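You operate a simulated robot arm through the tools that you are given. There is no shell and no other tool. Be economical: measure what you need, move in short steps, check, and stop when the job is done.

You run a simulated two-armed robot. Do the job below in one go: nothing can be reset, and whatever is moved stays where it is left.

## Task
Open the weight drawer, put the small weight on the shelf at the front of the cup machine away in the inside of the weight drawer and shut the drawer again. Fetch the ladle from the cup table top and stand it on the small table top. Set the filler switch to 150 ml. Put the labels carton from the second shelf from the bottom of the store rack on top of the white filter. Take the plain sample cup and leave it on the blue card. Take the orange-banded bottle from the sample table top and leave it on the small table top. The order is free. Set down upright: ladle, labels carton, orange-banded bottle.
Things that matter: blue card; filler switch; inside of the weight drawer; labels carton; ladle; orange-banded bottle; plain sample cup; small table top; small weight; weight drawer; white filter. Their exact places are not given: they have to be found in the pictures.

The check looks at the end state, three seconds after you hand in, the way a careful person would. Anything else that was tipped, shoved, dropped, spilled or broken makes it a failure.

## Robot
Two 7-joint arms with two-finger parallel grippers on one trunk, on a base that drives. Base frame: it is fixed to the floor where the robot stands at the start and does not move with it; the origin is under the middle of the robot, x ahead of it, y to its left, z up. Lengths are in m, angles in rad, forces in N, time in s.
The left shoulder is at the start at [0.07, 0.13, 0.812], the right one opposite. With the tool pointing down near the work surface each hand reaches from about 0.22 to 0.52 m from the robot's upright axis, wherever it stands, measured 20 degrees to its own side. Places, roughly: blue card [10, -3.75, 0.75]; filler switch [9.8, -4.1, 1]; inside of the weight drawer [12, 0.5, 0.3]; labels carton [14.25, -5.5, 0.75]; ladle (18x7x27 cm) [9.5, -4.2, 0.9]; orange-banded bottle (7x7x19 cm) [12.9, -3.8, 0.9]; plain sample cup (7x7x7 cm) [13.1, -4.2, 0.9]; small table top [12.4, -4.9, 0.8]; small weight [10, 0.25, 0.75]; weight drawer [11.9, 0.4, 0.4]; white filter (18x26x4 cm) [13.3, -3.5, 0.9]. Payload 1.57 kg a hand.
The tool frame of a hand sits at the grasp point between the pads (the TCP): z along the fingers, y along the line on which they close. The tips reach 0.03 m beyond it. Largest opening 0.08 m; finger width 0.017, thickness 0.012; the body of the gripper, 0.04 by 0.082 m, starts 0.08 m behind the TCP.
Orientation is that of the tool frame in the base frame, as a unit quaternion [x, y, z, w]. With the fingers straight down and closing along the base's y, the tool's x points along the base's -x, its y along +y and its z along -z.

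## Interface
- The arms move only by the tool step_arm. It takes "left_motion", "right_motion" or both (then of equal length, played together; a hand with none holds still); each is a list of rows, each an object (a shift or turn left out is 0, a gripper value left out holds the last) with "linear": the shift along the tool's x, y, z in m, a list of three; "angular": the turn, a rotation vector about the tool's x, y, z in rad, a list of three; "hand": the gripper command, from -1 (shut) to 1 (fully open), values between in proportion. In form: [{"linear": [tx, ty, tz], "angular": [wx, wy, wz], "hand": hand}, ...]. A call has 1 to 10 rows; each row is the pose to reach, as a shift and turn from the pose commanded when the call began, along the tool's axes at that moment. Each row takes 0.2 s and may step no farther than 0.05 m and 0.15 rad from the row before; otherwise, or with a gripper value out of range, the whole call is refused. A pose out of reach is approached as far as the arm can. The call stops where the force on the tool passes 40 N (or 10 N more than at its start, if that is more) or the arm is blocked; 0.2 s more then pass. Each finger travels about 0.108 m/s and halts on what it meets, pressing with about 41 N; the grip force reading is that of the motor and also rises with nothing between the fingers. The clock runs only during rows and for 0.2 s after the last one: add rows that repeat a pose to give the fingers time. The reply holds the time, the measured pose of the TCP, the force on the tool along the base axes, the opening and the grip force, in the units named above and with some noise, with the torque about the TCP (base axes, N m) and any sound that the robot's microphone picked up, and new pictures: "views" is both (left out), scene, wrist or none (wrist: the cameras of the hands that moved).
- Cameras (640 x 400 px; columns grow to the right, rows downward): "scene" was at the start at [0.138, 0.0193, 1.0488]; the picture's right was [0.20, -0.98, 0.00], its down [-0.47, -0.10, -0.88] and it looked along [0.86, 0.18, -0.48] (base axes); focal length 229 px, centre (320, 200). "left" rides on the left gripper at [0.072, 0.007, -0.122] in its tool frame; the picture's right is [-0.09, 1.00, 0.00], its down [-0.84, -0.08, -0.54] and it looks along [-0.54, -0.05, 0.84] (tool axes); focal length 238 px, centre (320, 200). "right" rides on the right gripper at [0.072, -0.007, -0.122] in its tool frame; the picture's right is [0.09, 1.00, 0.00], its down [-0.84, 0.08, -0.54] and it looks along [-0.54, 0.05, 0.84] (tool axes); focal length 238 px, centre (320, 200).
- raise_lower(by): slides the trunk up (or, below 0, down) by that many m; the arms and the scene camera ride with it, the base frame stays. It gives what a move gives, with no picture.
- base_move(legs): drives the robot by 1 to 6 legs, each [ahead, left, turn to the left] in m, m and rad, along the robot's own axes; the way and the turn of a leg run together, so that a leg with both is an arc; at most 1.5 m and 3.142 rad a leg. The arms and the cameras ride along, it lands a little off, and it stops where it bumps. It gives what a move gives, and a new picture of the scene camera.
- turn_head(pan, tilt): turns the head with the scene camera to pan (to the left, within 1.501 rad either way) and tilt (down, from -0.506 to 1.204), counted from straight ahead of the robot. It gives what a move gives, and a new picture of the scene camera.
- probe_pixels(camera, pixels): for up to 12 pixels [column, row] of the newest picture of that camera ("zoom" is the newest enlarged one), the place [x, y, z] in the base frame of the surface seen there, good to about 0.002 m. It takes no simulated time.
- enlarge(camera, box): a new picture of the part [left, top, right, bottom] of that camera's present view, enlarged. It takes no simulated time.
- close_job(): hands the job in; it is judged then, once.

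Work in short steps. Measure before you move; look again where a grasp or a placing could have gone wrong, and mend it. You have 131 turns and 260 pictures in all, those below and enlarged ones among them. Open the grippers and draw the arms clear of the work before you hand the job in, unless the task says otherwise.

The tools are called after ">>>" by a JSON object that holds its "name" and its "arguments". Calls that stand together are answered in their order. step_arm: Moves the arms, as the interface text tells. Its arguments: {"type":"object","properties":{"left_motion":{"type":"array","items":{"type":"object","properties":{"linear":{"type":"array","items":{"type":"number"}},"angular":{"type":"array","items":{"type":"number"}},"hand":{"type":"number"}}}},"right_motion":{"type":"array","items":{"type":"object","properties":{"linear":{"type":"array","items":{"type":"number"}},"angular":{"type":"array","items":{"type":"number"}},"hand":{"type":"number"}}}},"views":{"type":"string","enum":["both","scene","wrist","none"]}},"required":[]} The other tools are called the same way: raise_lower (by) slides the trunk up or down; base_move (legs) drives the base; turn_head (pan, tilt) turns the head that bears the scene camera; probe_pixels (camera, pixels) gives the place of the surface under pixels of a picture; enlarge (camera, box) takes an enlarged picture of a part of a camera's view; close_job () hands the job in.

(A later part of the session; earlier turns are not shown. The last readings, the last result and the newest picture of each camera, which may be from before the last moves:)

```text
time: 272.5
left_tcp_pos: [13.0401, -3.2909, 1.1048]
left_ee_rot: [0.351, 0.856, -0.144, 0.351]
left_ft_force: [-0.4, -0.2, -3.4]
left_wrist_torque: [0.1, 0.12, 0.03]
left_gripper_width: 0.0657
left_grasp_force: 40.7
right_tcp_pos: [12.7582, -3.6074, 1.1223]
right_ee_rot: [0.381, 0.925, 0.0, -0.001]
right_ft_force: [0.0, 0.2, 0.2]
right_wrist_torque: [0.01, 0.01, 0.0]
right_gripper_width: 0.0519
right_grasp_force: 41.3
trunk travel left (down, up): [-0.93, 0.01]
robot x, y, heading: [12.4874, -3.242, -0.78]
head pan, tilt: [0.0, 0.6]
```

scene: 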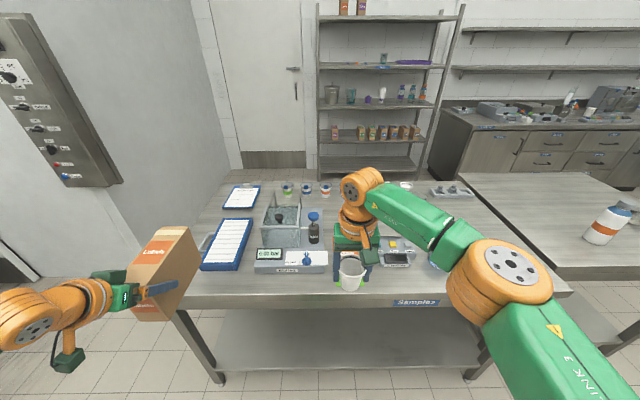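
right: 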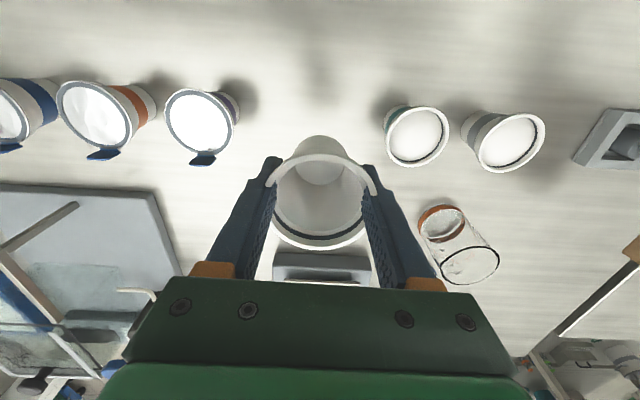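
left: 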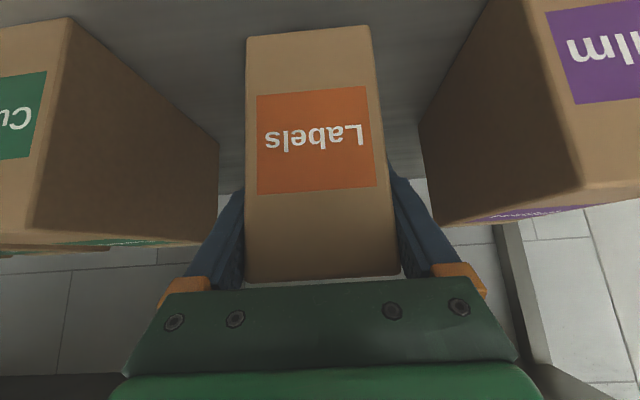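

The filter is at (227,245). I probe its corners and centre.

>>> {"name": "probe_pixels", "arguments": {"camera": "scene", "pixels": [[222, 221], [252, 221], [204, 267], [238, 269], [228, 244], [235, 225], [220, 262], [210, 240], [271, 215], [283, 240], [245, 195]]}}

>>> {"name": "enlarge", "arguments": {"camera": "scene", "box": [180, 170, 340, 290]}}

```text
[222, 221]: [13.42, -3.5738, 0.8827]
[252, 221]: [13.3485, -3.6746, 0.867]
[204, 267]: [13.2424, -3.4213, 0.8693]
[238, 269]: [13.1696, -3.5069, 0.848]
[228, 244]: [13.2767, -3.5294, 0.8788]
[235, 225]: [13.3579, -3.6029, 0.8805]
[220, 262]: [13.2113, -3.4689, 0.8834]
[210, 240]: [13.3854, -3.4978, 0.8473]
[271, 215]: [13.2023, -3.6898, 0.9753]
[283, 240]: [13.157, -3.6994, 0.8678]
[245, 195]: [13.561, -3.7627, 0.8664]
```

```text
3.33 times, centred on (260, 230) of scene
```

zoom: 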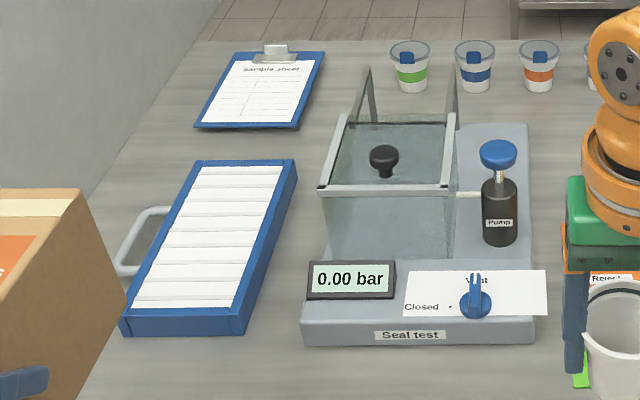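

Filter centre ≈ n 11.91, u 6.892, top 0.88. I drive 0.27 ahead, then fine-position the carton with the arm.

>>> {"name": "base_move", "arguments": {"legs": [[0.27, 0, 0]]}}

```text
time: 274.4
left_tcp_pos: [13.2287, -3.474, 1.1049]
left_ee_rot: [0.35, 0.856, -0.145, 0.352]
left_ft_force: [0.1, 1.0, -2.5]
left_wrist_torque: [0.13, 0.13, -0.01]
left_gripper_width: 0.0657
left_grasp_force: 40.9
right_tcp_pos: [12.9479, -3.7921, 1.1237]
right_ee_rot: [0.379, 0.925, -0.001, 0.002]
right_ft_force: [-0.6, 0.9, 0.0]
right_wrist_torque: [-0.02, -0.03, -0.02]
right_gripper_width: 0.0519
right_grasp_force: 41.3
trunk travel left (down, up): [-0.93, 0.01]
robot x, y, heading: [12.6751, -3.4273, -0.776]
head pan, tilt: [0.0, 0.6]
```

scene: 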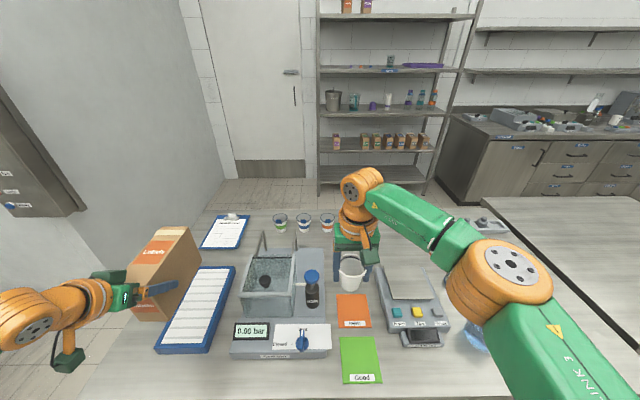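

Carton needs +0.06 ahead, −5 mm u, and 0.142 down. I go most of the way, leaving 2 cm.

>>> {"name": "step_arm", "arguments": {"left_motion": [{"linear": [-0.02, -0.003, 0.02]}, {"linear": [-0.042, -0.005, 0.042]}, {"linear": [-0.014, -0.005, 0.07]}, {"linear": [0.014, -0.005, 0.098]}, {"linear": [0.042, -0.005, 0.127]}, {"linear": [0.042, -0.005, 0.127]}], "views": "both"}}

```text
time: 275.8
left_tcp_pos: [13.2672, -3.5217, 0.9822]
left_ee_rot: [0.349, 0.857, -0.144, 0.351]
left_ft_force: [0.3, 0.4, -3.1]
left_wrist_torque: [0.12, 0.09, -0.01]
left_gripper_width: 0.0657
left_grasp_force: 41.2
right_tcp_pos: [12.9508, -3.7943, 1.1208]
right_ee_rot: [0.38, 0.925, 0.0, 0.0]
right_ft_force: [0.1, 0.8, -0.2]
right_wrist_torque: [0.01, -0.01, 0.02]
right_gripper_width: 0.052
right_grasp_force: 41.2
trunk travel left (down, up): [-0.93, 0.01]
robot x, y, heading: [12.6697, -3.4262, -0.776]
head pan, tilt: [0.0, 0.6]
```

scene: 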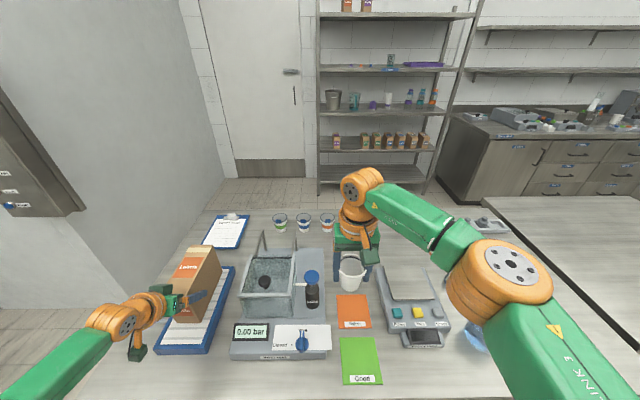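
left: 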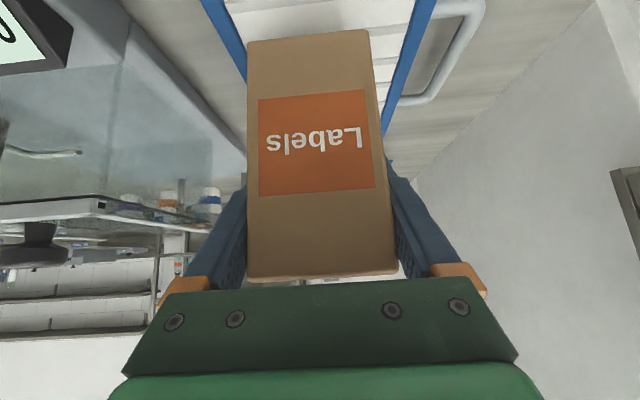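

Carton is over the filter, centred. I lower the last ~2 cm in fine rows.

>>> {"name": "step_arm", "arguments": {"left_motion": [{"linear": [0.007, 0, 0.007]}, {"linear": [0.012, 0, 0.012]}, {"linear": [0.0145, 0, 0.0145]}, {"linear": [0.0145, 0, 0.0145]}], "views": "none"}}

```text
time: 276.8
left_tcp_pos: [13.2679, -3.5212, 0.9648]
left_ee_rot: [0.35, 0.856, -0.144, 0.351]
left_ft_force: [0.7, 0.1, -0.9]
left_wrist_torque: [0.01, -0.18, 0.05]
left_gripper_width: 0.0657
left_grasp_force: 40.7
right_tcp_pos: [12.9503, -3.7937, 1.1232]
right_ee_rot: [0.38, 0.925, 0.0, 0.001]
right_ft_force: [0.6, -0.2, -0.3]
right_wrist_torque: [0.04, -0.04, 0.02]
right_gripper_width: 0.0518
right_grasp_force: 41.1
trunk travel left (down, up): [-0.93, 0.01]
robot x, y, heading: [12.6722, -3.4251, -0.78]
head pan, tilt: [0.0, 0.6]
```

Contact beginning (force −3.1→−0.9). I lower 1.5 mm more, open and withdraw along the tool axis.

>>> {"name": "step_arm", "arguments": {"left_motion": [{"linear": [0.001, 0, 0.001]}, {"linear": [0.001, 0, 0.001], "hand": -0.2}, {"linear": [0.001, 0, 0.001], "hand": 0.5}, {"linear": [0.001, 0, 0.001], "hand": 1}, {"linear": [0.001, 0, 0.001], "hand": 1}, {"linear": [0, 0, -0.03]}, {"linear": [0, 0, -0.07]}, {"linear": [0, 0, -0.11]}, {"linear": [0, 0, -0.15]}], "views": "both"}}

```text
time: 278.8
left_tcp_pos: [13.1903, -3.4498, 1.0729]
left_ee_rot: [0.351, 0.856, -0.144, 0.352]
left_ft_force: [0.7, 0.1, 0.4]
left_wrist_torque: [0.01, 0.01, 0.01]
left_gripper_width: 0.0799
left_grasp_force: 0.0
right_tcp_pos: [12.947, -3.7947, 1.1226]
right_ee_rot: [0.38, 0.925, 0.0, 0.002]
right_ft_force: [-0.1, 0.6, -1.0]
right_wrist_torque: [0.0, -0.03, 0.02]
right_gripper_width: 0.0521
right_grasp_force: 41.0
trunk travel left (down, up): [-0.93, 0.01]
robot x, y, heading: [12.6734, -3.4274, -0.781]
head pan, tilt: [0.0, 0.6]
```

scene: 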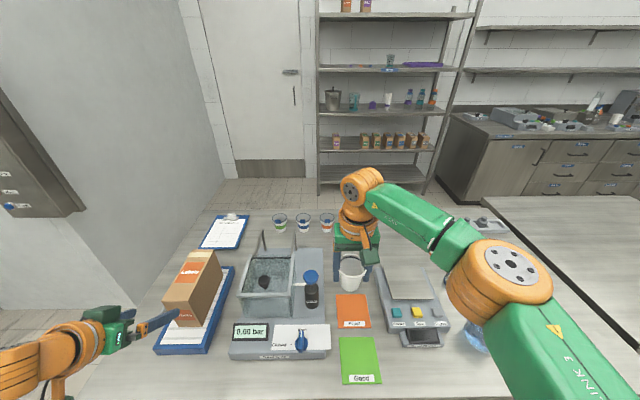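
left: 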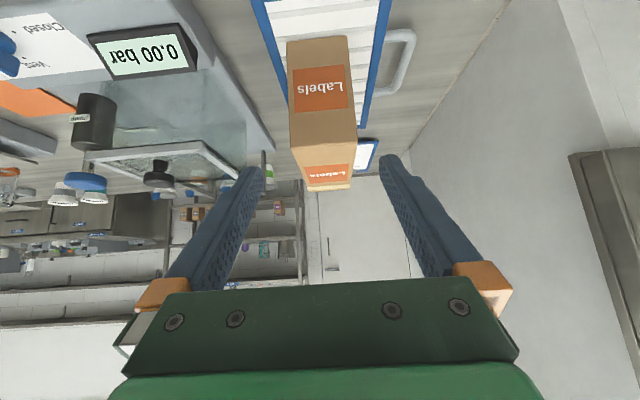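

Carton stands on the filter. With the cup in the right hand I back away and drive round the left ends of the sink/cup tables toward the Cups corridor.

>>> {"name": "base_move", "arguments": {"legs": [[-0.3, 0, 0], [0, -0.4, 0], [-1.0, 0, 0], [-0.9, 0, 0]]}}

>>> {"name": "turn_head", "arguments": {"pan": -0.9, "tilt": 0.45}}

```text
time: 292.1
left_tcp_pos: [11.3561, -2.1891, 1.0711]
left_ee_rot: [0.357, 0.854, -0.147, 0.349]
left_ft_force: [0.3, 0.4, 0.2]
left_wrist_torque: [0.02, 0.01, -0.02]
left_gripper_width: 0.0797
left_grasp_force: 0.1
right_tcp_pos: [11.1064, -2.5306, 1.1201]
right_ee_rot: [0.387, 0.922, 0.0, -0.001]
right_ft_force: [0.0, -0.8, 0.1]
right_wrist_torque: [0.03, 0.01, -0.02]
right_gripper_width: 0.052
right_grasp_force: 40.9
trunk travel left (down, up): [-0.93, 0.01]
robot x, y, heading: [10.836, -2.1569, -0.795]
head pan, tilt: [0.0, 0.6]
```

scene: 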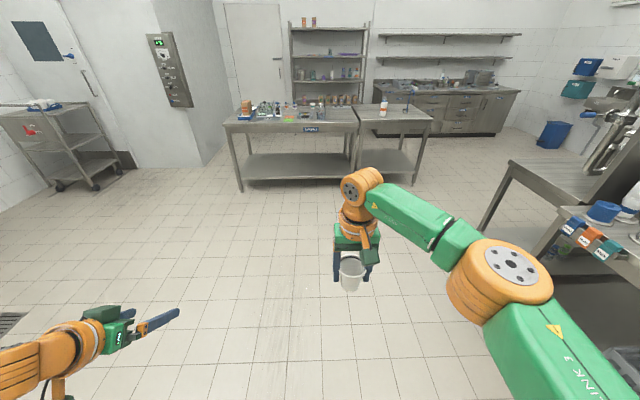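

```text
time: 293.3
left_tcp_pos: [11.3536, -2.1871, 1.0708]
left_ee_rot: [0.357, 0.854, -0.147, 0.35]
left_ft_force: [0.6, -0.4, -0.1]
left_wrist_torque: [-0.02, -0.01, -0.02]
left_gripper_width: 0.0798
left_grasp_force: 0.0
right_tcp_pos: [11.1061, -2.5297, 1.122]
right_ee_rot: [0.388, 0.922, 0.0, 0.001]
right_ft_force: [0.7, -0.2, 0.1]
right_wrist_torque: [0.0, 0.01, -0.01]
right_gripper_width: 0.0518
right_grasp_force: 41.0
trunk travel left (down, up): [-0.93, 0.01]
robot x, y, heading: [10.834, -2.1573, -0.794]
head pan, tilt: [-0.901, 0.45]
```

scene: 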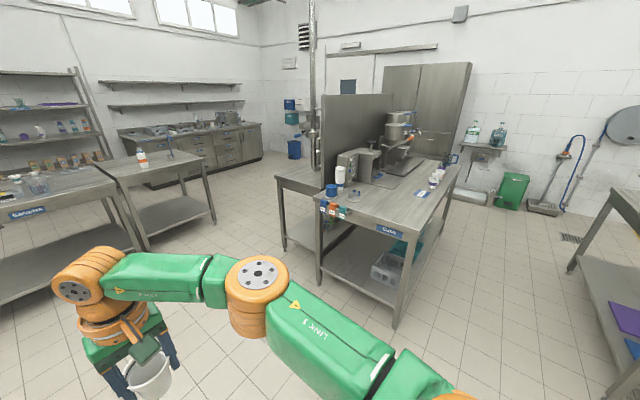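

Corridor is at right between Cups table (405,235) and Lids table (575,270). I probe both corners.

>>> {"name": "probe_pixels", "arguments": {"camera": "scene", "pixels": [[405, 232], [395, 322], [572, 268], [610, 180], [320, 200], [460, 168], [418, 192], [500, 260], [340, 215]]}}

```text
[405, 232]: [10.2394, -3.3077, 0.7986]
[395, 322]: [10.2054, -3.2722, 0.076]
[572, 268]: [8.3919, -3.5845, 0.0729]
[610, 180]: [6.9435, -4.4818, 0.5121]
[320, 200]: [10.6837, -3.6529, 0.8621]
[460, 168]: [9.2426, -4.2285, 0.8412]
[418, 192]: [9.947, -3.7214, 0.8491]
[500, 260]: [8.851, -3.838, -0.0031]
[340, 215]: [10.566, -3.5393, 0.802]
```

Card is at n≈9.64, u≈4.44; I sidestep right 1.6 m so that the cup arrives above it.

>>> {"name": "base_move", "arguments": {"legs": [[0, -0.8, 0.01], [0, -0.8, 0]]}}

>>> {"name": "turn_head", "arguments": {"pan": 0.0, "tilt": 0.75}}

```text
time: 301.6
left_tcp_pos: [10.2253, -3.3227, 1.0721]
left_ee_rot: [0.344, 0.859, -0.142, 0.352]
left_ft_force: [0.9, 0.5, 0.4]
left_wrist_torque: [0.0, -0.02, -0.02]
left_gripper_width: 0.0798
left_grasp_force: 0.0
right_tcp_pos: [9.9891, -3.6707, 1.1211]
right_ee_rot: [0.374, 0.928, -0.001, 0.001]
right_ft_force: [0.2, -0.2, 0.8]
right_wrist_torque: [-0.03, 0.05, -0.03]
right_gripper_width: 0.052
right_grasp_force: 41.4
trunk travel left (down, up): [-0.93, 0.01]
robot x, y, heading: [9.7035, -3.3093, -0.76]
head pan, tilt: [-0.901, 0.45]
```

scene: 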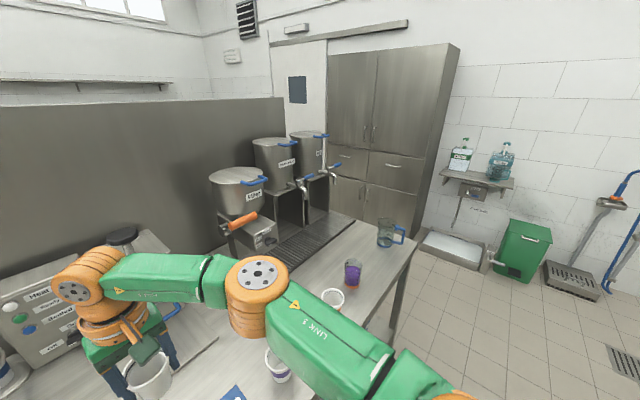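

```text
time: 302.8
left_tcp_pos: [10.2261, -3.3241, 1.0727]
left_ee_rot: [0.344, 0.859, -0.142, 0.351]
left_ft_force: [0.4, 0.4, 0.9]
left_wrist_torque: [0.02, -0.03, -0.02]
left_gripper_width: 0.0801
left_grasp_force: 0.0
right_tcp_pos: [9.9873, -3.6723, 1.1223]
right_ee_rot: [0.372, 0.928, 0.0, 0.001]
right_ft_force: [0.2, 0.0, 1.1]
right_wrist_torque: [0.02, -0.02, -0.02]
right_gripper_width: 0.0519
right_grasp_force: 41.3
trunk travel left (down, up): [-0.93, 0.01]
robot x, y, heading: [9.7044, -3.3102, -0.771]
head pan, tilt: [0.0, 0.75]
```

scene: 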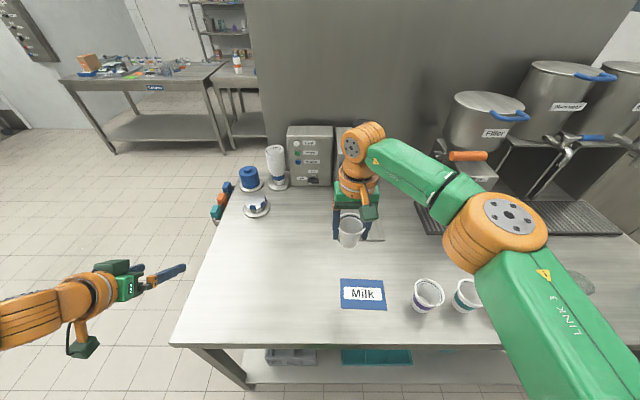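

Card "Milk" at (362,293), cup in hand at (350,232). I probe card corners and the cup.

>>> {"name": "probe_pixels", "arguments": {"camera": "scene", "pixels": [[343, 281], [382, 281], [341, 305], [386, 307], [363, 293], [350, 245], [350, 230], [427, 285], [350, 216]]}}

>>> {"name": "enlarge", "arguments": {"camera": "scene", "box": [300, 190, 440, 320]}}

```text
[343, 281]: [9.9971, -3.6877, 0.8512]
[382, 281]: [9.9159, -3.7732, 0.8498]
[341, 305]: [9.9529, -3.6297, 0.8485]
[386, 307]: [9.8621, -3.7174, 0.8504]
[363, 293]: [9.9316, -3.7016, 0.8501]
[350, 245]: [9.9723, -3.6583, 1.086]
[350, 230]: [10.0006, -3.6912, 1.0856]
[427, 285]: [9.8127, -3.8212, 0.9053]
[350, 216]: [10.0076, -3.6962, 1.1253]
```

```text
3.08 times, centred on (370, 255) of scene
```

zoom: 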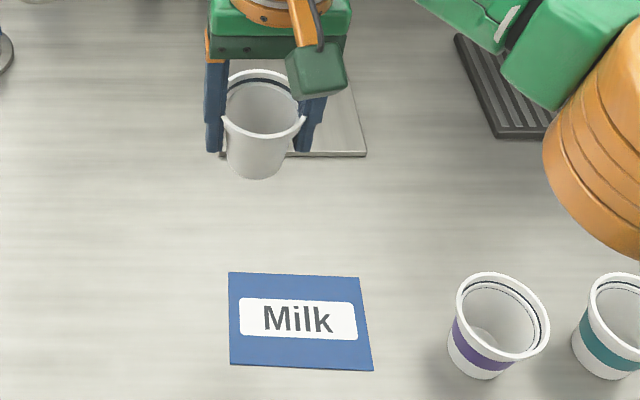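

>>> {"name": "probe_pixels", "arguments": {"camera": "zoom", "pixels": [[255, 176], [255, 170], [255, 155], [240, 170], [275, 170], [235, 125], [290, 130], [262, 100], [258, 75]]}}

>>> {"name": "enlarge", "arguments": {"camera": "right", "box": [200, 100, 440, 300]}}

```text
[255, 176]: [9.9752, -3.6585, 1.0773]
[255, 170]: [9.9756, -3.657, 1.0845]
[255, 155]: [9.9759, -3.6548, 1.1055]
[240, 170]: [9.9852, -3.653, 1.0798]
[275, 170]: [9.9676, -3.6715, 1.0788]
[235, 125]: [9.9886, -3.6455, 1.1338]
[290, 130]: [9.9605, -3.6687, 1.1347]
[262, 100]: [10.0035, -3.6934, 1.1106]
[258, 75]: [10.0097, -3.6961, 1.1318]
```

```text
2.00 times, centred on (320, 200) of right
```

zoom: 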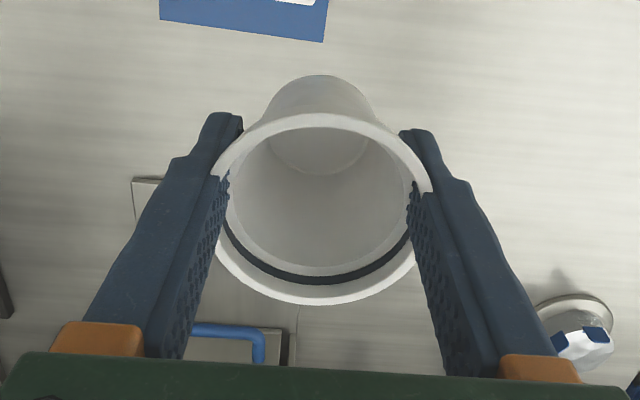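

Cup bottom ≈1.075 (0.047 below TCP), card centre (9.932,-3.702) at 0.8505. I lower the trunk 0.1, then shift the cup 0.024 back and 0.06 right over the card.

>>> {"name": "raise_lower", "arguments": {"by": -0.1}}

>>> {"name": "step_arm", "arguments": {"right_motion": [{"linear": [0.012, -0.03, 0]}, {"linear": [0.024, -0.06, 0]}, {"linear": [0.024, -0.06, 0.04]}, {"linear": [0.024, -0.06, 0.08]}, {"linear": [0.024, -0.06, 0.105]}, {"linear": [0.024, -0.06, 0.105]}], "views": "both"}}

```text
time: 304.1
left_tcp_pos: [10.2246, -3.3241, 0.971]
left_ee_rot: [0.344, 0.859, -0.142, 0.351]
left_ft_force: [-0.4, 0.1, -0.5]
left_wrist_torque: [0.0, -0.01, -0.02]
left_gripper_width: 0.0802
left_grasp_force: 0.1
right_tcp_pos: [9.9876, -3.6719, 1.0219]
right_ee_rot: [0.373, 0.928, -0.001, 0.001]
right_ft_force: [0.5, 0.0, -0.3]
right_wrist_torque: [0.03, -0.02, -0.01]
right_gripper_width: 0.0518
right_grasp_force: 40.8
trunk travel left (down, up): [-0.83, 0.11]
robot x, y, heading: [9.7033, -3.3068, -0.764]
head pan, tilt: [0.0, 0.75]
```

```text
time: 305.5
left_tcp_pos: [10.2257, -3.3223, 0.9714]
left_ee_rot: [0.344, 0.859, -0.141, 0.352]
left_ft_force: [-1.2, 0.5, 0.4]
left_wrist_torque: [0.01, -0.03, -0.01]
left_gripper_width: 0.0801
left_grasp_force: 0.1
right_tcp_pos: [9.9294, -3.7009, 0.9174]
right_ee_rot: [0.373, 0.928, -0.001, 0.001]
right_ft_force: [-0.5, 1.0, 0.0]
right_wrist_torque: [-0.06, 0.0, 0.03]
right_gripper_width: 0.0519
right_grasp_force: 41.2
trunk travel left (down, up): [-0.83, 0.11]
robot x, y, heading: [9.7058, -3.3081, -0.764]
head pan, tilt: [0.0, 0.75]
```

scene: 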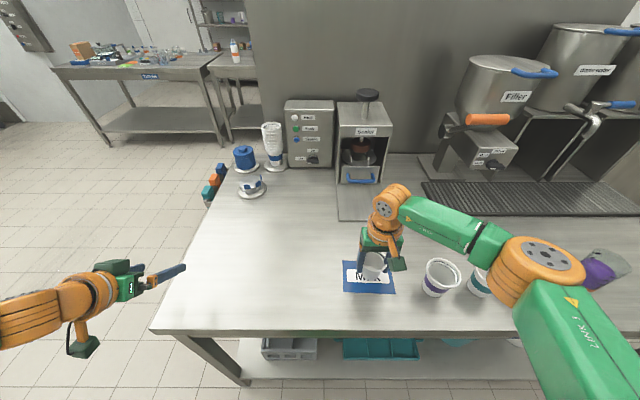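
right: 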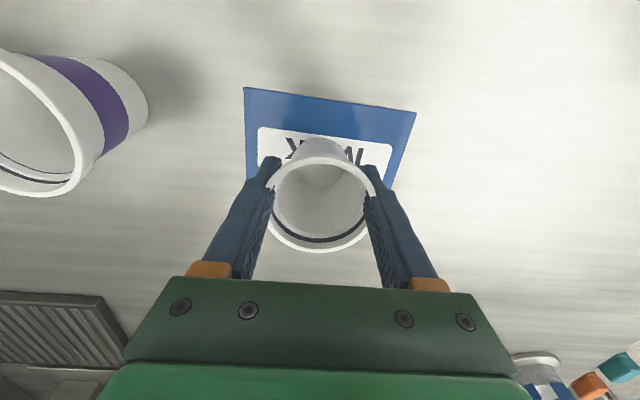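

Cup is over the card, bottom ≈2 cm above. I lower gently.

>>> {"name": "step_arm", "arguments": {"right_motion": [{"linear": [0, 0, 0.008]}, {"linear": [0, 0, 0.014]}, {"linear": [0, 0, 0.018]}, {"linear": [0, 0, 0.02]}, {"linear": [0, 0, 0.02]}], "views": "wrist"}}

```text
time: 306.7
left_tcp_pos: [10.2251, -3.3207, 0.973]
left_ee_rot: [0.344, 0.858, -0.142, 0.354]
left_ft_force: [0.0, -0.5, -0.4]
left_wrist_torque: [0.0, 0.0, 0.0]
left_gripper_width: 0.0799
left_grasp_force: 0.0
right_tcp_pos: [9.9278, -3.6982, 0.899]
right_ee_rot: [0.373, 0.928, -0.002, 0.003]
right_ft_force: [3.9, -5.5, 24.5]
right_wrist_torque: [-0.16, -0.14, -0.02]
right_gripper_width: 0.0519
right_grasp_force: 40.8
trunk travel left (down, up): [-0.83, 0.11]
robot x, y, heading: [9.7025, -3.3096, -0.76]
head pan, tilt: [0.0, 0.75]
```

right: 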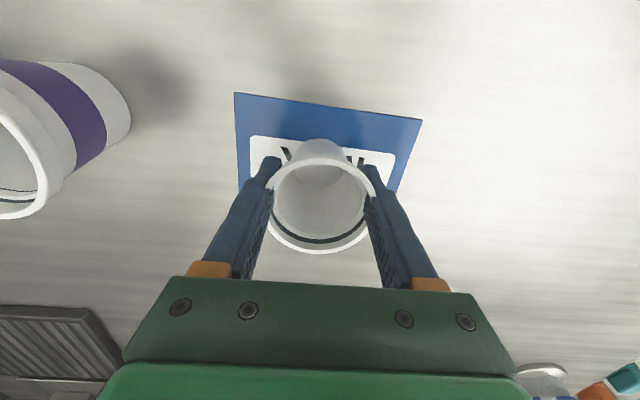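

Contact (24 N). I ease up 2 mm, open slowly, and rise straight.

>>> {"name": "step_arm", "arguments": {"right_motion": [{"linear": [0, 0, -0.002]}, {"linear": [0, 0, -0.002], "hand": 0.4}, {"linear": [0, 0, -0.002], "hand": 0.7}, {"linear": [0, 0, -0.002], "hand": 1}, {"linear": [0, 0, -0.002], "hand": 1}, {"linear": [0, 0, -0.03]}, {"linear": [0, 0, -0.07]}, {"linear": [0, 0, -0.12]}, {"linear": [0.0, 0, -0.16]}, {"linear": [0.0, 0, -0.16]}], "views": "both"}}

```text
time: 308.9
left_tcp_pos: [10.2262, -3.3227, 0.972]
left_ee_rot: [0.344, 0.859, -0.142, 0.352]
left_ft_force: [0.2, 0.1, -0.3]
left_wrist_torque: [0.0, 0.03, 0.01]
left_gripper_width: 0.0798
left_grasp_force: 0.1
right_tcp_pos: [9.9296, -3.6992, 1.0584]
right_ee_rot: [0.372, 0.928, 0.0, 0.0]
right_ft_force: [0.9, 0.8, 0.3]
right_wrist_torque: [0.0, 0.0, 0.01]
right_gripper_width: 0.08
right_grasp_force: 0.2
trunk travel left (down, up): [-0.83, 0.11]
robot x, y, heading: [9.7049, -3.3087, -0.76]
head pan, tilt: [0.0, 0.75]
```

scene: 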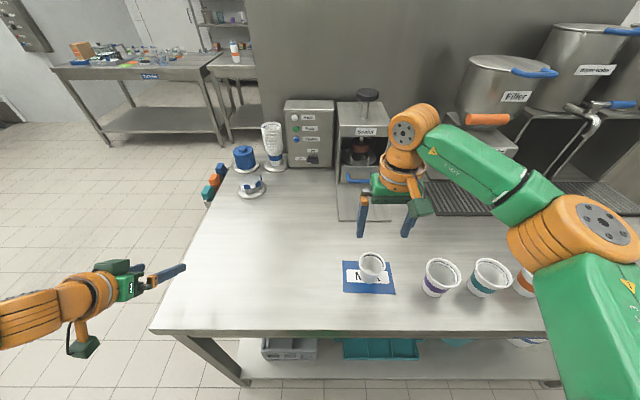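
right: 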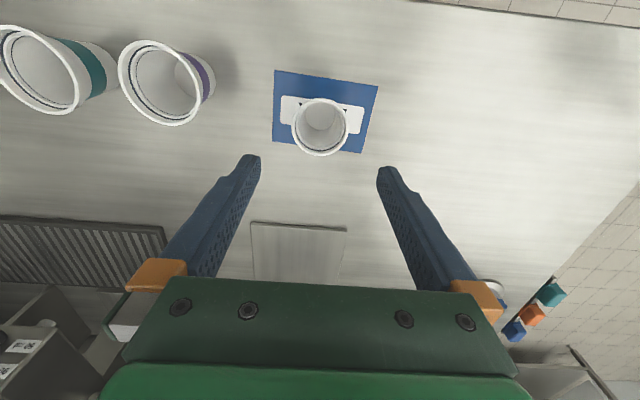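

Cup stands upright on the card. Next the switch: I raise the trunk 0.1 and pitch the left hand to horizontal here in free space.

>>> {"name": "raise_lower", "arguments": {"by": 0.1}}

>>> {"name": "step_arm", "arguments": {"left_motion": [{"angular": [0, -0.13, 0]}, {"angular": [0, -0.26, 0]}, {"angular": [0, -0.39, 0]}, {"angular": [0, -0.52, 0]}, {"angular": [0, -0.65, 0]}, {"angular": [0, -0.785, 0]}, {"angular": [0, -0.785, 0]}], "views": "none"}}

```text
time: 310.2
left_tcp_pos: [10.2258, -3.324, 1.0718]
left_ee_rot: [0.344, 0.859, -0.142, 0.352]
left_ft_force: [0.2, 0.1, 0.2]
left_wrist_torque: [0.01, 0.0, 0.05]
left_gripper_width: 0.0802
left_grasp_force: 0.2
right_tcp_pos: [9.9293, -3.7006, 1.1572]
right_ee_rot: [0.373, 0.928, 0.0, 0.001]
right_ft_force: [0.3, 0.4, -0.3]
right_wrist_torque: [0.02, 0.0, -0.02]
right_gripper_width: 0.0799
right_grasp_force: 0.0
trunk travel left (down, up): [-0.93, 0.01]
robot x, y, heading: [9.7038, -3.3043, -0.766]
head pan, tilt: [0.0, 0.75]
```

```text
time: 311.8
left_tcp_pos: [10.2244, -3.3231, 1.0721]
left_ee_rot: [0.264, 0.658, -0.263, 0.654]
left_ft_force: [0.3, -0.5, 0.3]
left_wrist_torque: [0.05, 0.0, -0.01]
left_gripper_width: 0.0801
left_grasp_force: 0.1
right_tcp_pos: [9.9278, -3.7, 1.1575]
right_ee_rot: [0.373, 0.928, -0.001, 0.001]
right_ft_force: [-0.1, -0.6, 0.2]
right_wrist_torque: [-0.02, 0.02, 0.0]
right_gripper_width: 0.08
right_grasp_force: 0.0
trunk travel left (down, up): [-0.93, 0.01]
robot x, y, heading: [9.7068, -3.3084, -0.763]
head pan, tilt: [0.0, 0.75]
```

Horizontal reached without trouble. Now I roll it −90° about its axis so the fingers close vertically.

>>> {"name": "step_arm", "arguments": {"left_motion": [{"angular": [0, 0, -0.15]}, {"angular": [0, 0, -0.3]}, {"angular": [0, 0, -0.45]}, {"angular": [0, 0, -0.6]}, {"angular": [0, 0, -0.75]}, {"angular": [0, 0, -0.9]}, {"angular": [0, 0, -1.05]}, {"angular": [0, 0, -1.2]}, {"angular": [0, 0, -1.35]}, {"angular": [0, 0, -1.5]}], "views": "scene"}}

```text
time: 314.0
left_tcp_pos: [10.2299, -3.3165, 1.0703]
left_ee_rot: [-0.258, 0.661, -0.639, 0.297]
left_ft_force: [-0.3, -0.4, 0.6]
left_wrist_torque: [0.01, -0.03, -0.03]
left_gripper_width: 0.0803
left_grasp_force: 0.0
left hand out of reach, approached as far as the arm can: row 2, 3, 4, 5, 6, 7
right_tcp_pos: [9.9344, -3.697, 1.1571]
right_ee_rot: [0.373, 0.928, -0.002, 0.0]
right_ft_force: [0.1, 0.3, 0.2]
right_wrist_torque: [-0.06, 0.06, -0.01]
right_gripper_width: 0.0802
right_grasp_force: 0.0
trunk travel left (down, up): [-0.93, 0.01]
robot x, y, heading: [9.7054, -3.3062, -0.766]
head pan, tilt: [0.0, 0.75]
```

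scene: 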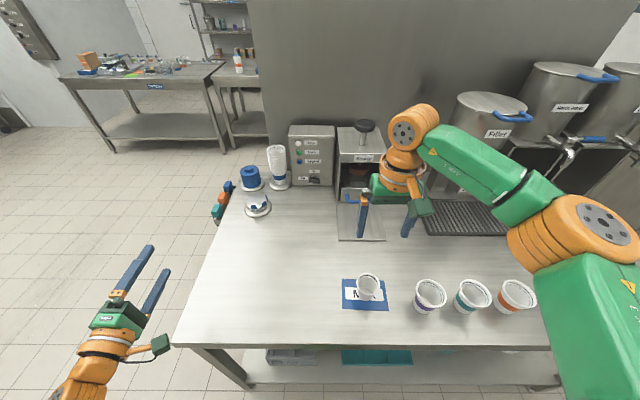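

Orientation is right (tool z ahead, y down). I probe the sealer and filler to make sure the left hand clears when I move right.

>>> {"name": "probe_pixels", "arguments": {"camera": "scene", "pixels": [[362, 155], [350, 198], [345, 175], [364, 125], [330, 160], [305, 180]]}}

>>> {"name": "base_move", "arguments": {"legs": [[-0.05, -0.66, -0.02]]}}

>>> {"name": "turn_head", "arguments": {"pan": 0.15, "tilt": 0.45}}

```text
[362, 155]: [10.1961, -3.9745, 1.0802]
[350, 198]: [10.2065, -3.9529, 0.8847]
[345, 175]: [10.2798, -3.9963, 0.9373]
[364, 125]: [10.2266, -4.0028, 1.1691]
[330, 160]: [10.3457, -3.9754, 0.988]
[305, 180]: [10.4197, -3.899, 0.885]
```

```text
time: 317.6
left_tcp_pos: [9.7417, -3.757, 1.0726]
left_ee_rot: [-0.253, 0.662, -0.64, 0.296]
left_ft_force: [0.1, 0.4, -0.4]
left_wrist_torque: [-0.01, 0.02, -0.05]
left_gripper_width: 0.08
left_grasp_force: 0.1
right_tcp_pos: [9.4392, -4.1311, 1.1581]
right_ee_rot: [0.379, 0.925, -0.002, 0.001]
right_ft_force: [0.1, -0.4, 0.1]
right_wrist_torque: [-0.01, -0.01, -0.05]
right_gripper_width: 0.0801
right_grasp_force: 0.1
trunk travel left (down, up): [-0.93, 0.01]
robot x, y, heading: [9.2221, -3.7374, -0.777]
head pan, tilt: [0.0, 0.75]
```

scene: 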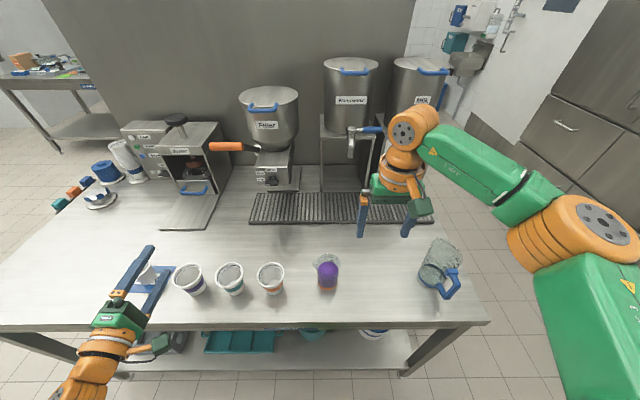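

```text
time: 318.4
left_tcp_pos: [9.74, -3.7577, 1.0737]
left_ee_rot: [-0.253, 0.663, -0.639, 0.296]
left_ft_force: [0.0, -0.2, 0.7]
left_wrist_torque: [0.01, 0.0, -0.01]
left_gripper_width: 0.0797
left_grasp_force: 0.1
right_tcp_pos: [9.438, -4.1313, 1.158]
right_ee_rot: [0.379, 0.925, -0.001, 0.001]
right_ft_force: [0.8, 0.2, -0.5]
right_wrist_torque: [-0.01, -0.05, 0.01]
right_gripper_width: 0.0801
right_grasp_force: 0.2
trunk travel left (down, up): [-0.93, 0.01]
robot x, y, heading: [9.219, -3.7415, -0.779]
head pan, tilt: [0.15, 0.45]
```

scene: 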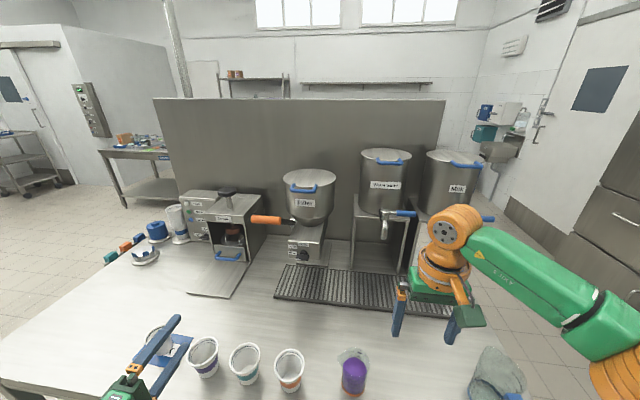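

Filler panel with its knob is at about (303,253); I zoom and probe it.

>>> {"name": "enlarge", "arguments": {"camera": "scene", "box": [275, 230, 335, 275]}}

```text
8.89 times, centred on (305, 252) of scene
```

zoom: 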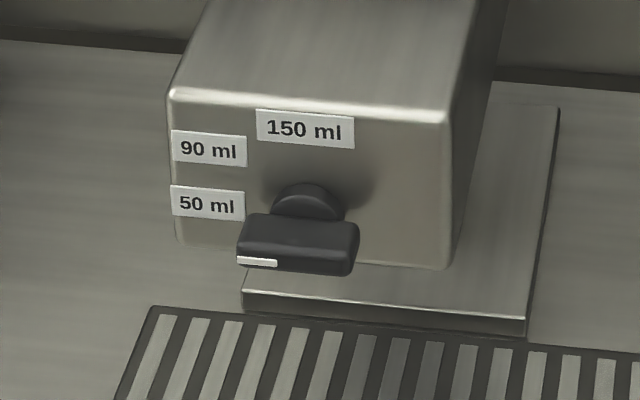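

>>> {"name": "probe_pixels", "arguments": {"camera": "zoom", "pixels": [[250, 260], [345, 265], [300, 258], [300, 230], [245, 222], [350, 225], [306, 195], [190, 225], [420, 230], [305, 135], [210, 150], [420, 140]]}}

```text
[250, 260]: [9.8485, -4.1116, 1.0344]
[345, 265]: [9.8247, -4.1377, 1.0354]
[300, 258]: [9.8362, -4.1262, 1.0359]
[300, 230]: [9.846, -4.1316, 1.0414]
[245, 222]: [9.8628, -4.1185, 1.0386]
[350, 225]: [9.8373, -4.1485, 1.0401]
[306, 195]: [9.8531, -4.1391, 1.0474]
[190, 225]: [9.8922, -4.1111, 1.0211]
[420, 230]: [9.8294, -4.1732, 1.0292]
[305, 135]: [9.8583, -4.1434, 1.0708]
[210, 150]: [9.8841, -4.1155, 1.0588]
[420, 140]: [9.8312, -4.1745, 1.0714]
```

Panel n=9.9015; bar front n=9.872, axis at u=4.040, z=1.035 (bar 45×13 mm, pointing left at 50; 150 straight up). I draw the right hand back 0.13 and drive 0.13 ahead.

>>> {"name": "step_arm", "arguments": {"right_motion": [{"linear": [0.045, 0, 0]}, {"linear": [0.09, 0, 0]}, {"linear": [0.13, 0, 0]}], "views": "none"}}

>>> {"name": "base_move", "arguments": {"legs": [[0.13, 0, -0.006]]}}

```text
time: 319.2
left_tcp_pos: [9.7394, -3.7571, 1.0731]
left_ee_rot: [-0.253, 0.663, -0.639, 0.296]
left_ft_force: [-0.6, 0.7, 1.0]
left_wrist_torque: [-0.02, 0.0, -0.01]
left_gripper_width: 0.08
left_grasp_force: 0.0
right_tcp_pos: [9.3448, -4.04, 1.1587]
right_ee_rot: [0.379, 0.925, -0.001, 0.0]
right_ft_force: [-0.6, -0.6, -0.7]
right_wrist_torque: [-0.03, 0.04, -0.02]
right_gripper_width: 0.0799
right_grasp_force: 0.1
trunk travel left (down, up): [-0.93, 0.01]
robot x, y, heading: [9.2182, -3.739, -0.775]
head pan, tilt: [0.15, 0.45]
```

```text
time: 320.5
left_tcp_pos: [9.8298, -3.8502, 1.0745]
left_ee_rot: [-0.25, 0.662, -0.642, 0.294]
left_ft_force: [-0.2, 0.2, 0.0]
left_wrist_torque: [0.02, 0.04, -0.01]
left_gripper_width: 0.0802
left_grasp_force: 0.1
right_tcp_pos: [9.4335, -4.1301, 1.1592]
right_ee_rot: [0.38, 0.925, -0.001, 0.003]
right_ft_force: [-0.2, -0.2, -0.7]
right_wrist_torque: [-0.01, -0.05, -0.02]
right_gripper_width: 0.0803
right_grasp_force: 0.1
trunk travel left (down, up): [-0.93, 0.01]
robot x, y, heading: [9.315, -3.8255, -0.782]
head pan, tilt: [0.15, 0.45]
```

scene: 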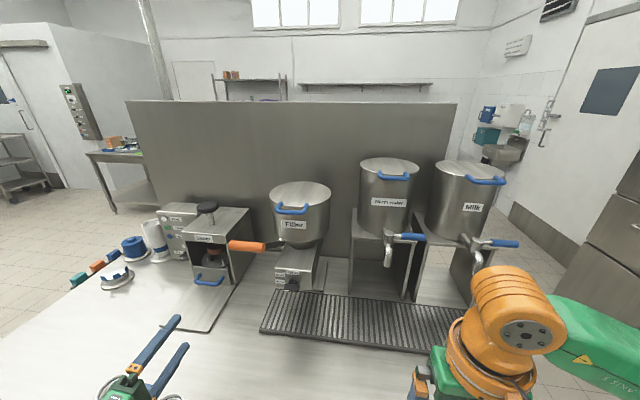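

I slide the left hand 0.188 right and 0.04 down in front of the knob, fixing the roll, staying 0.19 m short of it.

>>> {"name": "step_arm", "arguments": {"left_motion": [{"linear": [0.045, 0.006, 0], "angular": [0, 0, -0.02]}, {"linear": [0.09, 0.012, 0], "angular": [0, 0, -0.04]}, {"linear": [0.135, 0.018, 0], "angular": [0, 0, -0.06]}, {"linear": [0.175, 0.024, 0], "angular": [0, 0, -0.068]}, {"linear": [0.188, 0.027, 0], "angular": [0, 0, -0.068]}, {"linear": [0.188, 0.027, 0], "angular": [0, 0, -0.068]}], "views": "both"}}

```text
time: 321.9
left_tcp_pos: [9.699, -3.9814, 1.0349]
left_ee_rot: [-0.273, 0.655, -0.649, 0.273]
left_ft_force: [-0.2, 0.0, 0.1]
left_wrist_torque: [0.0, -0.01, 0.03]
left_gripper_width: 0.0798
left_grasp_force: 0.1
right_tcp_pos: [9.4373, -4.1327, 1.1586]
right_ee_rot: [0.38, 0.925, 0.0, 0.0]
right_ft_force: [-0.2, 0.1, -0.4]
right_wrist_torque: [-0.01, 0.02, 0.04]
right_gripper_width: 0.0801
right_grasp_force: 0.1
trunk travel left (down, up): [-0.93, 0.01]
robot x, y, heading: [9.3125, -3.8332, -0.779]
head pan, tilt: [0.15, 0.45]
```

scene: 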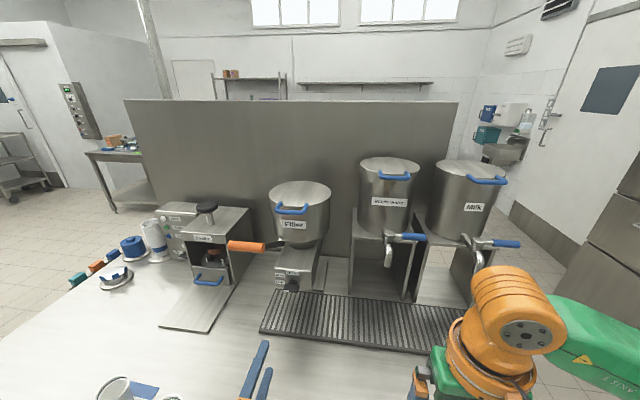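
left: 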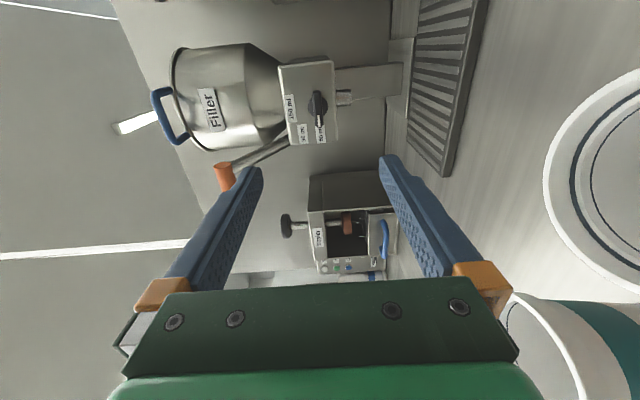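

Aligned: u=4.043, z=1.035. I check the orange lever's place relative to my upper finger.

>>> {"name": "probe_pixels", "arguments": {"camera": "left", "pixels": [[225, 175], [235, 185], [255, 155], [318, 105], [320, 120], [318, 92], [292, 105]]}}

```text
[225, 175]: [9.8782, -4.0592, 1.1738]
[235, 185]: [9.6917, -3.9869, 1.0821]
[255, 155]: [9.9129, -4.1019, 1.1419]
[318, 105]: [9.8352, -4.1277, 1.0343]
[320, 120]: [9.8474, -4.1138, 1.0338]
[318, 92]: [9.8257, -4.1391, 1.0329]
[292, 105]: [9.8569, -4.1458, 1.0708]
```

Orange lever is at z≥1.14, clear. I go ahead 0.186 m and look.

>>> {"name": "step_arm", "arguments": {"left_motion": [{"linear": [0.004, 0, 0.045]}, {"linear": [0.004, 0, 0.09]}, {"linear": [0.004, 0, 0.13]}, {"linear": [0.004, 0, 0.16]}, {"linear": [0.004, 0, 0.175]}, {"linear": [0.004, -0.001, 0.186]}, {"linear": [0.004, -0.001, 0.186]}], "views": "wrist"}}

```text
time: 323.5
left_tcp_pos: [9.8297, -4.1166, 1.0342]
left_ee_rot: [-0.274, 0.655, -0.65, 0.273]
left_ft_force: [0.2, 0.1, -0.6]
left_wrist_torque: [0.01, 0.0, -0.02]
left_gripper_width: 0.0801
left_grasp_force: 0.0
right_tcp_pos: [9.4352, -4.1326, 1.1567]
right_ee_rot: [0.381, 0.925, -0.001, 0.001]
right_ft_force: [-0.5, 0.2, 0.5]
right_wrist_torque: [0.05, -0.02, 0.01]
right_gripper_width: 0.0801
right_grasp_force: 0.1
trunk travel left (down, up): [-0.93, 0.01]
robot x, y, heading: [9.3115, -3.8257, -0.786]
head pan, tilt: [0.15, 0.45]
```

left: 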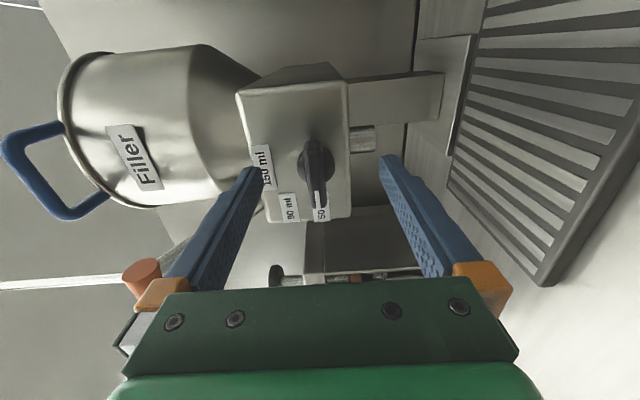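

TCP n=9.862, u=4.040, z=1.034: on the knob axis. I close the fingers.

>>> {"name": "step_arm", "arguments": {"left_motion": [{"hand": 0}, {"hand": -1}, {"hand": -1}, {"hand": -1}], "views": "wrist"}}

```text
time: 324.5
left_tcp_pos: [9.8309, -4.1159, 1.0368]
left_ee_rot: [-0.273, 0.652, -0.652, 0.274]
left_ft_force: [10.2, -6.1, 19.8]
left_wrist_torque: [-0.3, -0.35, -0.03]
left_gripper_width: 0.0121
left_grasp_force: 29.6
right_tcp_pos: [9.436, -4.1317, 1.1585]
right_ee_rot: [0.381, 0.925, -0.001, 0.001]
right_ft_force: [0.6, 0.3, 0.1]
right_wrist_torque: [0.02, -0.01, -0.02]
right_gripper_width: 0.0803
right_grasp_force: 0.0
trunk travel left (down, up): [-0.93, 0.01]
robot x, y, heading: [9.313, -3.8274, -0.784]
head pan, tilt: [0.15, 0.45]
```

left: 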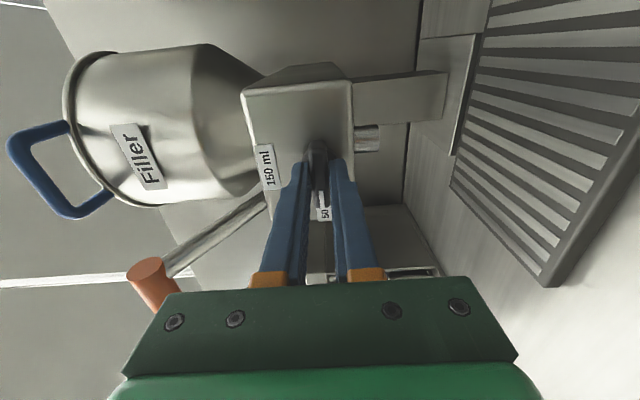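

Bar gripped (12 mm); knob axis is ~3 mm higher than commanded, so I compensate and rotate +0.75 rad about the tool axis first.

>>> {"name": "step_arm", "arguments": {"left_motion": [{"linear": [0, -0.003, 0]}, {"linear": [0, -0.003, 0], "angular": [0, 0, 0.15]}, {"linear": [0, -0.003, 0], "angular": [0, 0, 0.3]}, {"linear": [0, -0.003, 0], "angular": [0, 0, 0.45]}, {"linear": [0, -0.003, 0], "angular": [0, 0, 0.6]}, {"linear": [0, -0.003, 0], "angular": [0, 0, 0.75]}], "views": "wrist"}}

```text
time: 325.9
left_tcp_pos: [9.8306, -4.1162, 1.0356]
left_ee_rot: [-0.014, 0.71, -0.504, 0.492]
left_ft_force: [7.7, -1.5, 13.3]
left_wrist_torque: [-0.16, -0.16, 0.29]
left_gripper_width: 0.012
left_grasp_force: 28.8
right_tcp_pos: [9.436, -4.1299, 1.1585]
right_ee_rot: [0.38, 0.925, -0.001, 0.0]
right_ft_force: [0.2, 0.0, 0.7]
right_wrist_torque: [0.01, 0.03, 0.03]
right_gripper_width: 0.0798
right_grasp_force: 0.0
trunk travel left (down, up): [-0.93, 0.01]
robot x, y, heading: [9.3127, -3.8274, -0.777]
head pan, tilt: [0.15, 0.45]
```

left: 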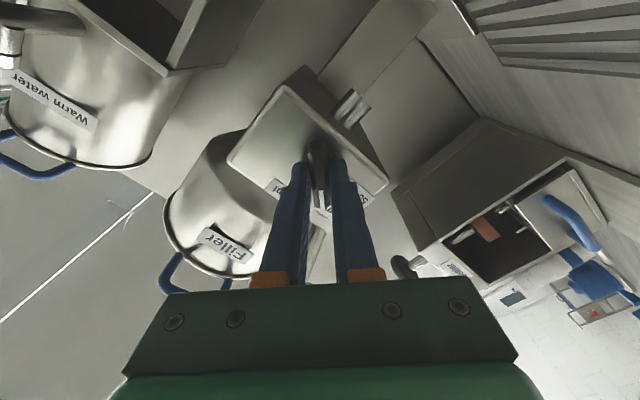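

The knob turns with the hand. I continue another 0.82 rad to upright.

>>> {"name": "step_arm", "arguments": {"left_motion": [{"angular": [0, 0, 0.15]}, {"angular": [0, 0, 0.3]}, {"angular": [0, 0, 0.45]}, {"angular": [0, 0, 0.6]}, {"angular": [0, 0, 0.75]}, {"angular": [0, 0, 0.84]}, {"angular": [0, 0, 0.84]}], "views": "both"}}

```text
time: 327.5
left_tcp_pos: [9.8317, -4.1158, 1.0353]
left_ee_rot: [0.275, 0.654, -0.261, 0.655]
left_ft_force: [4.6, 0.6, 6.5]
left_wrist_torque: [-0.38, 0.34, 0.5]
left_gripper_width: 0.0121
left_grasp_force: 28.9
right_tcp_pos: [9.4372, -4.1308, 1.1588]
right_ee_rot: [0.38, 0.925, -0.001, 0.001]
right_ft_force: [0.3, 0.3, -0.5]
right_wrist_torque: [-0.01, -0.01, -0.01]
right_gripper_width: 0.0801
right_grasp_force: 0.0
trunk travel left (down, up): [-0.93, 0.01]
robot x, y, heading: [9.3157, -3.8312, -0.78]
head pan, tilt: [0.15, 0.45]
```

scene: 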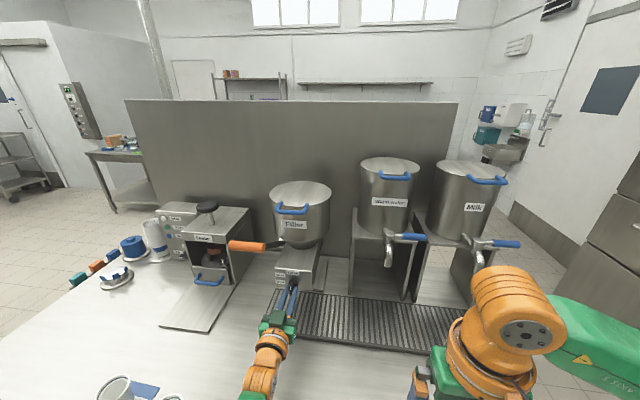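
left: 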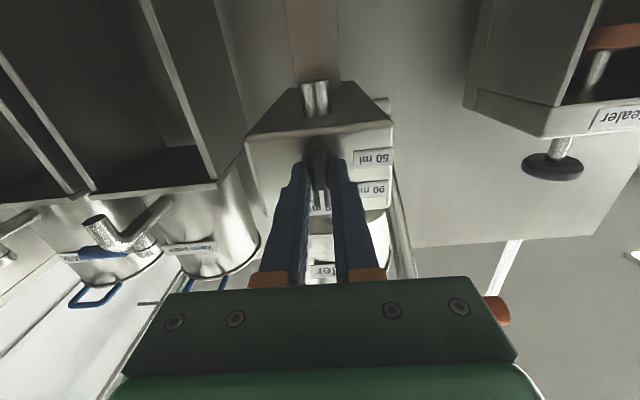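

Bar is now upright at 150. I open and withdraw straight back 0.15 m.

>>> {"name": "step_arm", "arguments": {"left_motion": [{"hand": -0.4}, {"hand": 0.3}, {"hand": 0.3}, {"linear": [0, 0, -0.03]}, {"linear": [0, 0, -0.07]}, {"linear": [0, 0, -0.11]}, {"linear": [0, 0, -0.15]}, {"linear": [0, 0, -0.19]}], "views": "wrist"}}

>>> {"name": "enlarge", "arguments": {"camera": "scene", "box": [260, 235, 335, 300]}}

```text
time: 329.3
left_tcp_pos: [9.6919, -3.9839, 1.0366]
left_ee_rot: [0.274, 0.653, -0.261, 0.656]
left_ft_force: [-0.2, 0.9, -1.1]
left_wrist_torque: [-0.01, 0.0, 0.01]
left_gripper_width: 0.0518
left_grasp_force: 0.1
right_tcp_pos: [9.4352, -4.1311, 1.1579]
right_ee_rot: [0.381, 0.925, -0.001, 0.001]
right_ft_force: [0.0, 0.4, -0.3]
right_wrist_torque: [0.02, 0.0, 0.01]
right_gripper_width: 0.0798
right_grasp_force: 0.0
trunk travel left (down, up): [-0.93, 0.01]
robot x, y, heading: [9.3134, -3.8305, -0.788]
head pan, tilt: [0.15, 0.45]
```

left: 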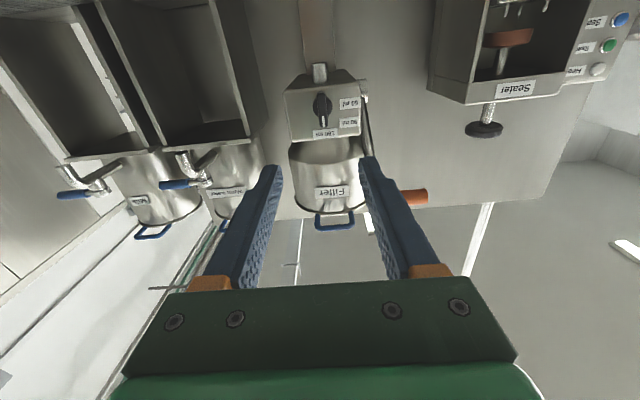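

```text
6.15 times, centred on (298, 268) of scene
```

zoom: 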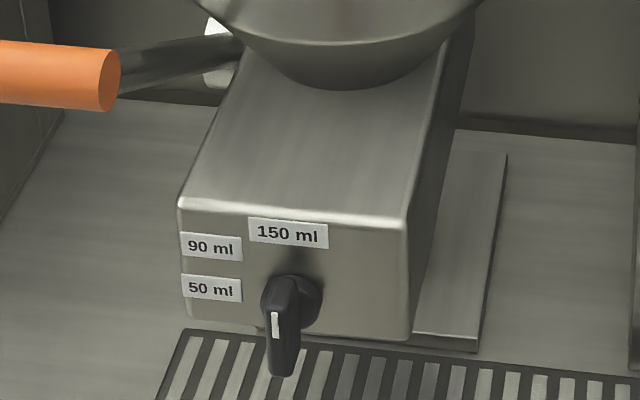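

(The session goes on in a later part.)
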